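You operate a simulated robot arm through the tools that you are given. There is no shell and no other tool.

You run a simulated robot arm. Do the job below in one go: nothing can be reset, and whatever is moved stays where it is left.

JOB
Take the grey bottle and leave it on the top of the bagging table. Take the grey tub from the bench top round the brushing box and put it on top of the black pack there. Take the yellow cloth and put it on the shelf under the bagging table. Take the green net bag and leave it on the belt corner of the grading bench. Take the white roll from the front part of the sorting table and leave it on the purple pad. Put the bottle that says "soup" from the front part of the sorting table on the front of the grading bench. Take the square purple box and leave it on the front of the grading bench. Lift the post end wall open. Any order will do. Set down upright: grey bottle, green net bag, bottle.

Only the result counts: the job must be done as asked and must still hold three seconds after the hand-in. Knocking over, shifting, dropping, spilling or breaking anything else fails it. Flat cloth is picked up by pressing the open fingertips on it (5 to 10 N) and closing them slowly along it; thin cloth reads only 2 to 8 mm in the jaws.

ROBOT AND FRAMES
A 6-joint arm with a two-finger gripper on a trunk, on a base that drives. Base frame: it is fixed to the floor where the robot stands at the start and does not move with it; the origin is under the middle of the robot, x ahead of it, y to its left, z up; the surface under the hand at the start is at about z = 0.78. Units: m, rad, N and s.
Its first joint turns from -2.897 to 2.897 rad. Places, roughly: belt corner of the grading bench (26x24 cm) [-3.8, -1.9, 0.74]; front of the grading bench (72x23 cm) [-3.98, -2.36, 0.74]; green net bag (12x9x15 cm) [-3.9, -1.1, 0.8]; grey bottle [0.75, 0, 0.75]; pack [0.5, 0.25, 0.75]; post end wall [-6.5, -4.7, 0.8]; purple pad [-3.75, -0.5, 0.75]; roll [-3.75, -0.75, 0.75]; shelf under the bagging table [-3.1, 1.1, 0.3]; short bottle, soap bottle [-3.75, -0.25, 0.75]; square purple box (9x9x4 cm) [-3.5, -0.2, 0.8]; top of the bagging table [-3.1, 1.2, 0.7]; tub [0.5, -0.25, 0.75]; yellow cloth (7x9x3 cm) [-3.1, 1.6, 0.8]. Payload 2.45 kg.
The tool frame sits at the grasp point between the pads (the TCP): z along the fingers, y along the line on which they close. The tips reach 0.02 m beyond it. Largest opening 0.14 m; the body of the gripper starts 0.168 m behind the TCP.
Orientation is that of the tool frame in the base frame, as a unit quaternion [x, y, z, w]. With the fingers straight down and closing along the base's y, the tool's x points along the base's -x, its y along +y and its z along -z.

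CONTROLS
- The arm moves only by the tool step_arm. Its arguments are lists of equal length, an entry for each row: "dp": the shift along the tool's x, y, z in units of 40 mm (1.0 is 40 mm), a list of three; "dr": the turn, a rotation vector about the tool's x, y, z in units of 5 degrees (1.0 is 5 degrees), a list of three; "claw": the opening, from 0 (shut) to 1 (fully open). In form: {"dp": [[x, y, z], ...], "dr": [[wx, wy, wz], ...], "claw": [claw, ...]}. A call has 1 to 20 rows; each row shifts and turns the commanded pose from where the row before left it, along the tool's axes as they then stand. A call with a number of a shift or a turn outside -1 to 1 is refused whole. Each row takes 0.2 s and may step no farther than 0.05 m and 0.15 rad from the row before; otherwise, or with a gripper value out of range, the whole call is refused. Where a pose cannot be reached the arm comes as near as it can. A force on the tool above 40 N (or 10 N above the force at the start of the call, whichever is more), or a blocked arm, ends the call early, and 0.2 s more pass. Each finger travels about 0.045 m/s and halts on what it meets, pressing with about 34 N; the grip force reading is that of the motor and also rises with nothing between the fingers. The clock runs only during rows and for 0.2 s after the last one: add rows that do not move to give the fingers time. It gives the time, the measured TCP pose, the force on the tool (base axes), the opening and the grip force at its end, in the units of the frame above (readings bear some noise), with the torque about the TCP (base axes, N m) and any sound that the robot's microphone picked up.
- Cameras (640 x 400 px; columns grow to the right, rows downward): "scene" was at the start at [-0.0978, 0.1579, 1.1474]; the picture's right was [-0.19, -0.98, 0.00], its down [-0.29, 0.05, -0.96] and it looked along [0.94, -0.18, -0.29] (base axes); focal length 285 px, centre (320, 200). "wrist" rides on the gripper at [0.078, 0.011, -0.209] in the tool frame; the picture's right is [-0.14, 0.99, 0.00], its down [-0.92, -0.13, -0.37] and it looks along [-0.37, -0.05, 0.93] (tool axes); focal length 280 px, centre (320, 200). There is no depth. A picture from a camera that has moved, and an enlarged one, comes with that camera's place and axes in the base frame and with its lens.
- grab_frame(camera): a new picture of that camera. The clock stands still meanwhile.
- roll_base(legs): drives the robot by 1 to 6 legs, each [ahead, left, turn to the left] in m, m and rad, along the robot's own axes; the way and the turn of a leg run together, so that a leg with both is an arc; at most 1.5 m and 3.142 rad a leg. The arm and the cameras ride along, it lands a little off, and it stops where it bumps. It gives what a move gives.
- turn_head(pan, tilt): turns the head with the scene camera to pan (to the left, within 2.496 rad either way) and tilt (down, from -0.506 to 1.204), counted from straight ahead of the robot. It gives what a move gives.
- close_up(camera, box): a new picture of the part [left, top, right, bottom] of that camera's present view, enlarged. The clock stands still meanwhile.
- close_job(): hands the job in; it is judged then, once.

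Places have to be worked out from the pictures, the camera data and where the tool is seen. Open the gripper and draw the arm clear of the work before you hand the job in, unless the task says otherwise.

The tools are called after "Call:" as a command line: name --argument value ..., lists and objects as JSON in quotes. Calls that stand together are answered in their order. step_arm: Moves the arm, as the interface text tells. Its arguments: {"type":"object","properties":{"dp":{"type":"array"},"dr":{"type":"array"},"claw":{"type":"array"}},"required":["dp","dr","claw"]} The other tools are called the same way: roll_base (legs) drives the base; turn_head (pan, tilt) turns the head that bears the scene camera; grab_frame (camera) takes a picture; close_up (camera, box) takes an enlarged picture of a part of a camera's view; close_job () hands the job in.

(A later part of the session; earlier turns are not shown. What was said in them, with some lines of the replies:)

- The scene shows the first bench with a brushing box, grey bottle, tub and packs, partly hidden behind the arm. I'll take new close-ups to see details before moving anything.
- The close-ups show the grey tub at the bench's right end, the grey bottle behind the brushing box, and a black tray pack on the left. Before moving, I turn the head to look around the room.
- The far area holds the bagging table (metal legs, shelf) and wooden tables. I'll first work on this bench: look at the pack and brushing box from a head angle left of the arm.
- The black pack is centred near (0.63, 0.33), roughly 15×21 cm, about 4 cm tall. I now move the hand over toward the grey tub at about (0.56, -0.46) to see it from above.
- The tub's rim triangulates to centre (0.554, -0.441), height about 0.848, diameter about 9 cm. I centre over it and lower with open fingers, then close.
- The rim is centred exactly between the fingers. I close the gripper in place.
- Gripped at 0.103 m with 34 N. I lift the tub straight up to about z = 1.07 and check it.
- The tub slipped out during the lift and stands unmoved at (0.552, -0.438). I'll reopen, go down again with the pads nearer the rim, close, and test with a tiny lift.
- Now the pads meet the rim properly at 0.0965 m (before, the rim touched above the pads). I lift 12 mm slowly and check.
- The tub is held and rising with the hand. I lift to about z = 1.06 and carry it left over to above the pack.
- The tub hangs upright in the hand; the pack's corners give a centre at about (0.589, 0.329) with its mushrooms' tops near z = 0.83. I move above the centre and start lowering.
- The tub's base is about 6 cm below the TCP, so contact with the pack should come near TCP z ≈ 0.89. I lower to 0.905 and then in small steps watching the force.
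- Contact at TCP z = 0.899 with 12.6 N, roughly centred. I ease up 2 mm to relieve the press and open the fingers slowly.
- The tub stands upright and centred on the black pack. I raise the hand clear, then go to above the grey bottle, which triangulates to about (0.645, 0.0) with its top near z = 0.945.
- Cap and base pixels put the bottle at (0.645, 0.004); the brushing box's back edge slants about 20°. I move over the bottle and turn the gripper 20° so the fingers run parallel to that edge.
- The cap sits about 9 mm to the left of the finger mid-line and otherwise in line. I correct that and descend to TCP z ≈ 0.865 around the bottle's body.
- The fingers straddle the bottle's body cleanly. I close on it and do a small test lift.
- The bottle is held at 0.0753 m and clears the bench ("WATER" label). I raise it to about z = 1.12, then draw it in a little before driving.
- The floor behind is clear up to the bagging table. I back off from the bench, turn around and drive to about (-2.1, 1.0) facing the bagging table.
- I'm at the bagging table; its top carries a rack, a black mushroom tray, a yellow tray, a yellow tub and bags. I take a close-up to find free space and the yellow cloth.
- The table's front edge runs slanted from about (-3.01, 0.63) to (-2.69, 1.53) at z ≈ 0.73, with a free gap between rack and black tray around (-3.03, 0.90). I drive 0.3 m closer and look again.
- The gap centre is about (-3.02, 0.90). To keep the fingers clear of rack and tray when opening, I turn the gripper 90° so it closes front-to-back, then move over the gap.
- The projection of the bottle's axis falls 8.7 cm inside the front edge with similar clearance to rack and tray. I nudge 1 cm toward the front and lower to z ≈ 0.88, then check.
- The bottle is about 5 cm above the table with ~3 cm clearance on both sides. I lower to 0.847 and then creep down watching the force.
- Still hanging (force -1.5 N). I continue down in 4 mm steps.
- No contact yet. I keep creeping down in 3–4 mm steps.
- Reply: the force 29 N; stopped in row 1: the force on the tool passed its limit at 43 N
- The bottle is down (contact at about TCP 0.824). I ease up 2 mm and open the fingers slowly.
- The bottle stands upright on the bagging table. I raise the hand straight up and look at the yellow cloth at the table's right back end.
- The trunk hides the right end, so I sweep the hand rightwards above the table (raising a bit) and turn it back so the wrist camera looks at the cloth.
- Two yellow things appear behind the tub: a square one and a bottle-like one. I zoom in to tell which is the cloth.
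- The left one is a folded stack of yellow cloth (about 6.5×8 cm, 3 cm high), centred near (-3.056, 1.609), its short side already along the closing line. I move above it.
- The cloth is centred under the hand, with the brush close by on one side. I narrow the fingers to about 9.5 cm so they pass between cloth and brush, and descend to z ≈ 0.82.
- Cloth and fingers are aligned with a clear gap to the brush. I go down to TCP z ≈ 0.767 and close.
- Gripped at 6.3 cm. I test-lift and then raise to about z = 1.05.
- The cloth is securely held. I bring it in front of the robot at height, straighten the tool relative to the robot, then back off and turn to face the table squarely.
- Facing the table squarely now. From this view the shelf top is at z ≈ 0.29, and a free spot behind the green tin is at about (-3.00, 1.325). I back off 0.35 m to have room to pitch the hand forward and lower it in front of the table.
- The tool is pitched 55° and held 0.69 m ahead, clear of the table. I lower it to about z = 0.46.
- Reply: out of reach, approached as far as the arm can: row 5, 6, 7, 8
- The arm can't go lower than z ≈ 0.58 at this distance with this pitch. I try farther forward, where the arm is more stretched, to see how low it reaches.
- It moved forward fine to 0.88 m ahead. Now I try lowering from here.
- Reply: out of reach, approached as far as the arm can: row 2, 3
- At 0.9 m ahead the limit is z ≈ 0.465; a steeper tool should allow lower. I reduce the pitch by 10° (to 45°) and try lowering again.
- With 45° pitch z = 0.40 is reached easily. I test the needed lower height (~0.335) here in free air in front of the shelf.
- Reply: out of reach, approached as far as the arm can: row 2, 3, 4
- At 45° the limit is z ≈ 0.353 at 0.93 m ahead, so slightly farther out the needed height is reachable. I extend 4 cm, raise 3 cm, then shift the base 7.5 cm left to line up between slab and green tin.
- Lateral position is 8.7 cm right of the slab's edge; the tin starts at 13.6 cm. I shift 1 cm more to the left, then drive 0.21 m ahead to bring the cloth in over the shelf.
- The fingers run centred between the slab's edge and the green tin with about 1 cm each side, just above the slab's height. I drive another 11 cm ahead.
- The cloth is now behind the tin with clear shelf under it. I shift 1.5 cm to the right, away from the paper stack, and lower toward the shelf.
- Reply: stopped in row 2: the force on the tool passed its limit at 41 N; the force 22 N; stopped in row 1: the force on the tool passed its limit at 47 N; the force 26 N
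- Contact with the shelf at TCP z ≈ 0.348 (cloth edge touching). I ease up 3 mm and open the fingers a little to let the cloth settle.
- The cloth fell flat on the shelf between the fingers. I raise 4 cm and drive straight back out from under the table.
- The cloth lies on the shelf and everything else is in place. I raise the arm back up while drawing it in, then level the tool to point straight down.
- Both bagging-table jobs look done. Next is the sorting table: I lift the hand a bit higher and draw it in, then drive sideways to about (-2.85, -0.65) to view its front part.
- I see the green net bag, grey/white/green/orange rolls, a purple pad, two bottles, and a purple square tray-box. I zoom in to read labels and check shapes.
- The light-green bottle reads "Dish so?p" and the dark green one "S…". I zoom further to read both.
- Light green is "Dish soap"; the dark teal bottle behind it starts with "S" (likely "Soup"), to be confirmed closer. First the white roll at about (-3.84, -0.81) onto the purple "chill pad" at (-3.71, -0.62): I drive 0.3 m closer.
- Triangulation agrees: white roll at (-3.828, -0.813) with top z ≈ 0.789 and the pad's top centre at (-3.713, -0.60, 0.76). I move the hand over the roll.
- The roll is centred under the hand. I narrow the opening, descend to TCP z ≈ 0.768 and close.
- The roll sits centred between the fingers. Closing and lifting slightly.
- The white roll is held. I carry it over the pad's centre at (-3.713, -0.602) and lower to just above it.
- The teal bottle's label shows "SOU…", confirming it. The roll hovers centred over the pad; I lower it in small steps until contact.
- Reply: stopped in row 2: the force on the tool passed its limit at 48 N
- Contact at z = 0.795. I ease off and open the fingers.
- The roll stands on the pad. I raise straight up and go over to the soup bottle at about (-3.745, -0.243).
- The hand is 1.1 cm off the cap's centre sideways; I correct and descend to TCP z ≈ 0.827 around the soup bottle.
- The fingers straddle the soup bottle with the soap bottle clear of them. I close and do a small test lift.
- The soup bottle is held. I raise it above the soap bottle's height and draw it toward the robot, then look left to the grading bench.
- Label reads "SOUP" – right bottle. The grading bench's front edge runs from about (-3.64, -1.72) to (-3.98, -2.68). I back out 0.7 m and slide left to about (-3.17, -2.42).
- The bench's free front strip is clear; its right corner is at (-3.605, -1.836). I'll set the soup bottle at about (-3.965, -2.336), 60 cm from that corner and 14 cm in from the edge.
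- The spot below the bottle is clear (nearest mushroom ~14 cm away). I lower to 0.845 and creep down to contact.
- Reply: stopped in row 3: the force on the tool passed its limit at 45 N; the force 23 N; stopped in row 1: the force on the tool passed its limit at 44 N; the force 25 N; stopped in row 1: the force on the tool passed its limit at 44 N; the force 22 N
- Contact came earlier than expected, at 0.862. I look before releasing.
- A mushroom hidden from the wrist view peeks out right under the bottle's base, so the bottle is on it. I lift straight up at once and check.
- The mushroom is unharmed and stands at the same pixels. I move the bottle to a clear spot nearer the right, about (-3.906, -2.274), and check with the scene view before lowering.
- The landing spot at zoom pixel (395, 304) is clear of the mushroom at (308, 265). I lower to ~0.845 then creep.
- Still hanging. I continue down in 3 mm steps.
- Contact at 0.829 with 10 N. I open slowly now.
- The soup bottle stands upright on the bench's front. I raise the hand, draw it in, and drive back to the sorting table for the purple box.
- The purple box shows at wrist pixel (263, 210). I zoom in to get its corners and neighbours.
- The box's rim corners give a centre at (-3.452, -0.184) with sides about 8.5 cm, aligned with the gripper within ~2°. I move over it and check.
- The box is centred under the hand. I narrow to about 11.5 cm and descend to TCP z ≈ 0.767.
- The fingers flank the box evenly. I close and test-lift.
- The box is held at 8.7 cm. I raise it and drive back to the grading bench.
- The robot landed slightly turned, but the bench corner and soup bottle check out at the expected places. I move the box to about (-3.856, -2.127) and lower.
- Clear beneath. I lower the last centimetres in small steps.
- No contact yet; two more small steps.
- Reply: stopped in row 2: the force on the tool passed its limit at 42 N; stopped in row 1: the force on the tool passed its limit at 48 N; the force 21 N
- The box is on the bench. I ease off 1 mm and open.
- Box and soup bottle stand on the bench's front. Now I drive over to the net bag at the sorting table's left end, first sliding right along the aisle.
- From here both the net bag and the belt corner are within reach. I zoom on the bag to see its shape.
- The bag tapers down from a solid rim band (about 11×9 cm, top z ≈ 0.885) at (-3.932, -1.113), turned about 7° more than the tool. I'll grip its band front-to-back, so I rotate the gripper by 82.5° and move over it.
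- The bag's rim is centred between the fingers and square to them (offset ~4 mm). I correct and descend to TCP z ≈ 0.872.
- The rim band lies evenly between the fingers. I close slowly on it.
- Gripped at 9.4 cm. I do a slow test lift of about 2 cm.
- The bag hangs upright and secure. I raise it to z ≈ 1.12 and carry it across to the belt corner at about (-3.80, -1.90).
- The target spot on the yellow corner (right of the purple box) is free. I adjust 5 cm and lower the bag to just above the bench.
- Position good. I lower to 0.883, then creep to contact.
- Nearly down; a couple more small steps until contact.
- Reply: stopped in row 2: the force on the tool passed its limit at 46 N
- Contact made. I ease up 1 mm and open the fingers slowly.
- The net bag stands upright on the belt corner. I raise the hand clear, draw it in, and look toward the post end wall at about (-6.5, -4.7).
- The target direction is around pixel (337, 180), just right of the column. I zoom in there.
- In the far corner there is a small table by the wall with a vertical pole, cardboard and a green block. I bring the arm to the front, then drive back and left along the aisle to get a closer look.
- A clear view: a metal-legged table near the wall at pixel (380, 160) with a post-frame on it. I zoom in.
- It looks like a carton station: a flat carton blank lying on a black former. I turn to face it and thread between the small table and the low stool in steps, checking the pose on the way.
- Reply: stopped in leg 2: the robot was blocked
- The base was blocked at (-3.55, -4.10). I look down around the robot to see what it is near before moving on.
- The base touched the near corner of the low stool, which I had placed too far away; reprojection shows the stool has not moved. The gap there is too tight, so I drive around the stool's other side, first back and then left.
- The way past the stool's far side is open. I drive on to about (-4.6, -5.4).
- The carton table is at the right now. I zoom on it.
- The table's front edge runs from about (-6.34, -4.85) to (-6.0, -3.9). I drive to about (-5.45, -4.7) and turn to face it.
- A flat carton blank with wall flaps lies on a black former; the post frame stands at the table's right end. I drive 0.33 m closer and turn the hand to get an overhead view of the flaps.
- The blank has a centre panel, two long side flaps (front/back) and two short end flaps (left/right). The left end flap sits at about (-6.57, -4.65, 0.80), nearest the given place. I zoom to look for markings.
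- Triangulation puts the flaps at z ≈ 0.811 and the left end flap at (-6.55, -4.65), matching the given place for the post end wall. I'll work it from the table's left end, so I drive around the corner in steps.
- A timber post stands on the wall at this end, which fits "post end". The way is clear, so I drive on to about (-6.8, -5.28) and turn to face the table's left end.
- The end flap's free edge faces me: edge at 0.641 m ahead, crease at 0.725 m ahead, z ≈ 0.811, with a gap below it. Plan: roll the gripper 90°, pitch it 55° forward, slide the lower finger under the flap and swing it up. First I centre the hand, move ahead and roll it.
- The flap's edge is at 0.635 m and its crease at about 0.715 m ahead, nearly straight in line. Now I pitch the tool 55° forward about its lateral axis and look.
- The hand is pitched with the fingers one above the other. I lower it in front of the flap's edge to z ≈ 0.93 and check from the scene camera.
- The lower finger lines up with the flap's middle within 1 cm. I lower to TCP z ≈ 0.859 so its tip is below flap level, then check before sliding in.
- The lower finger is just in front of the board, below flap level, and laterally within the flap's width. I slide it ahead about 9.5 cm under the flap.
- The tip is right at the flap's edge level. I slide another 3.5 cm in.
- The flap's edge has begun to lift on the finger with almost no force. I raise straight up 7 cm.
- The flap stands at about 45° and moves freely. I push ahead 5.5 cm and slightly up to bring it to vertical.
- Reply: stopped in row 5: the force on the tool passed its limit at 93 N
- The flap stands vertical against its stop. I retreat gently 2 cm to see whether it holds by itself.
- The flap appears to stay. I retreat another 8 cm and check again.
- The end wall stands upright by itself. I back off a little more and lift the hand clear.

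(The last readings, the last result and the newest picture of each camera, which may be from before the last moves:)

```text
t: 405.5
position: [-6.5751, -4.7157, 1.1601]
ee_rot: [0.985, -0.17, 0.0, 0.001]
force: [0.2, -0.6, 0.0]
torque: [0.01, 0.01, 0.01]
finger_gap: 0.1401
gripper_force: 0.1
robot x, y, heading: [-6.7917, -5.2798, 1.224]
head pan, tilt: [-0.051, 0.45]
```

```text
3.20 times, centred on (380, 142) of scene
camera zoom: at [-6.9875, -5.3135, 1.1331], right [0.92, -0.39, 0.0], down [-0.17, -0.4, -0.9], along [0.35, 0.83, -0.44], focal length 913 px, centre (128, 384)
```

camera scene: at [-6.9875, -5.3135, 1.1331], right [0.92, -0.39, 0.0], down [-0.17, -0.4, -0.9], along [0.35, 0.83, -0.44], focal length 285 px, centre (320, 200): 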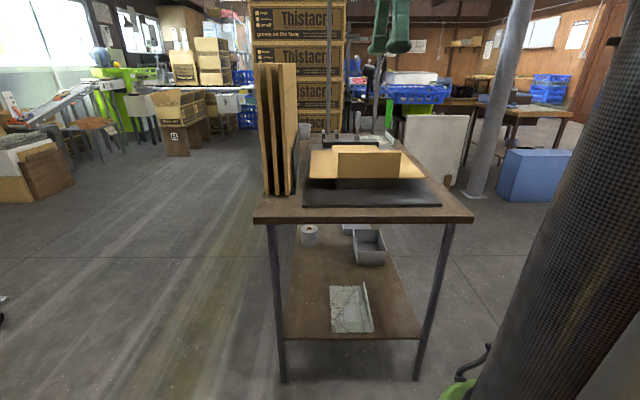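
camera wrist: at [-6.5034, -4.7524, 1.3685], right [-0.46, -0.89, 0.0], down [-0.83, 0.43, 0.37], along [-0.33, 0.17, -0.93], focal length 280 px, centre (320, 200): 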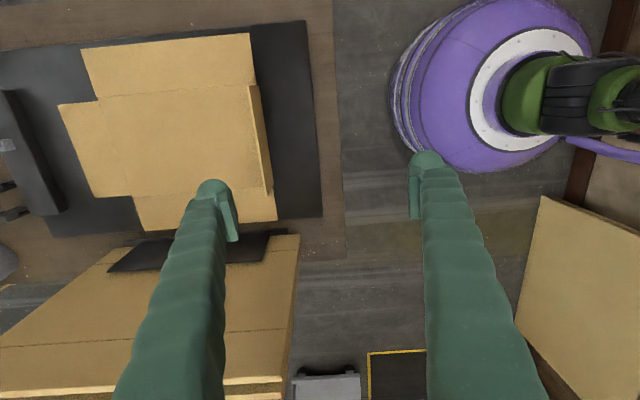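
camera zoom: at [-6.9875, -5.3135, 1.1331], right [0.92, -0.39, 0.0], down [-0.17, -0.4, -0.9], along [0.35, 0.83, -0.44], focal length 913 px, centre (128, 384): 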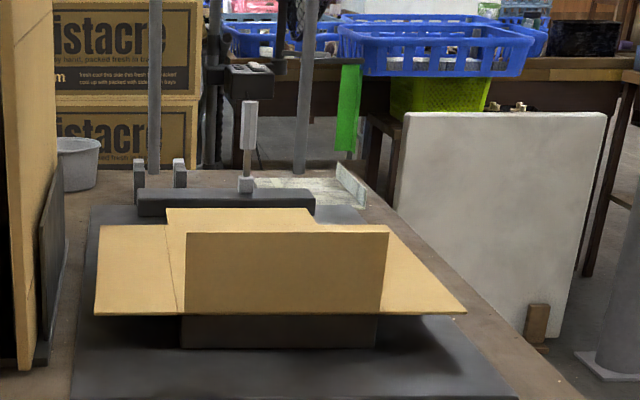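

The end wall stands at about 90° by itself and nothing else on the table moved. I draw the arm back toward the robot, clear of the work, with the gripper open.

Call:
step_arm --dp '[[0, 0.8, 0], [0, 0.8, 0], [0, 0.8, 0], [0, 0.8, 0], [0, 0.8, 0], [0, 0, 0], [0, 0, 0]]' --dr '[[0, 0, 0], [0, 0, 0], [0, 0, 0], [0, 0, 0], [0, 0, 0], [0, 0, 0], [0, 0, 0]]' --claw '[1, 1, 1, 1, 1, 1, 1]'

Call:
grab_frame --camera "scene"

Call:
close_up --camera "scene" --box '[280, 80, 480, 205]'

```text
t: 407.1
position: [-6.6284, -4.866, 1.1578]
ee_rot: [0.985, -0.17, 0.001, -0.001]
force: [-0.4, 0.5, -0.8]
torque: [0.01, 0.01, 0.0]
finger_gap: 0.1399
gripper_force: 0.0
robot x, y, heading: [-6.7943, -5.283, 1.219]
head pan, tilt: [-0.051, 0.45]
```

```text
taken
camera scene: at [-6.9875, -5.3135, 1.1331], right [0.92, -0.39, 0.0], down [-0.17, -0.4, -0.9], along [0.35, 0.83, -0.44], focal length 285 px, centre (320, 200)
```

scene: 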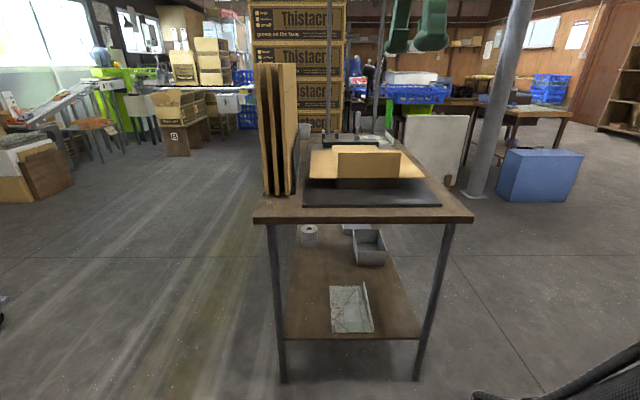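

```text
3.20 times, centred on (380, 142) of scene
camera zoom: at [-6.9875, -5.3135, 1.1331], right [0.92, -0.39, 0.0], down [-0.17, -0.4, -0.9], along [0.35, 0.83, -0.44], focal length 913 px, centre (128, 384)
```

zoom: 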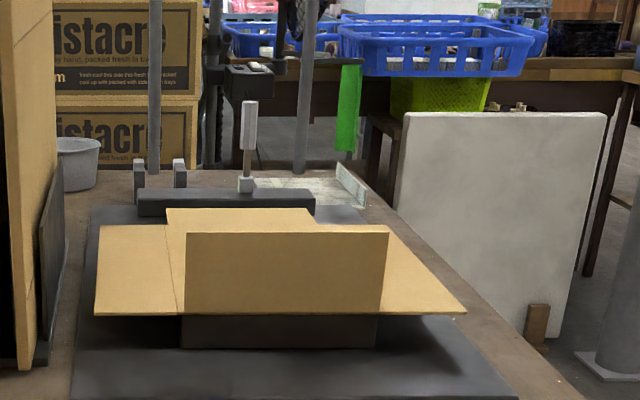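

The end wall still stands upright, the hand is clear and open, and every item was seen standing in its place after release. I hand the job in.

Call:
close_job

```text
The job is handed in.
```

I did all eight parts and handed the job in. I don't have the judging result. After each item was released, a picture showed it in place. I did not go back for a final look at the earlier ones.

| Item | Where it ended up |
|---|---|
| Grey tub | Upright on top of the black pack, on the bench top around the brushing box |
| Grey bottle | Standing on the bagging table top, between the rack and the black tray |
| Yellow cloth | Lying flat on the shelf under the bagging table |
| White roll | On the purple pad |
| "SOUP" bottle | Standing on the front of the grading bench (label read before placing) |
| Square purple box | On the front of the grading bench, next to the soup bottle |
| Green net bag | Upright on the belt corner of the grading bench |
| Post end wall | Lifted to about 90°, and it stayed up after I let go |

Two contacts and one judgement could count against the result:

- **Mushroom pressed:** while placing the soup bottle I first set it down on a loose mushroom, with up to about 45 N. I lifted off at once. The mushroom was at the same spot in the picture afterwards, and the bottle went to a clear spot.
- **Stool bumped:** the base touched the low wooden stool once while driving to the carton table. The stool's position still agreed with the earlier pictures.
- **Which flap is the post end wall:** the carton blank has two end flaps. I took the left one because it matches the position you gave. A timber post on the wall at that end also fits the name.
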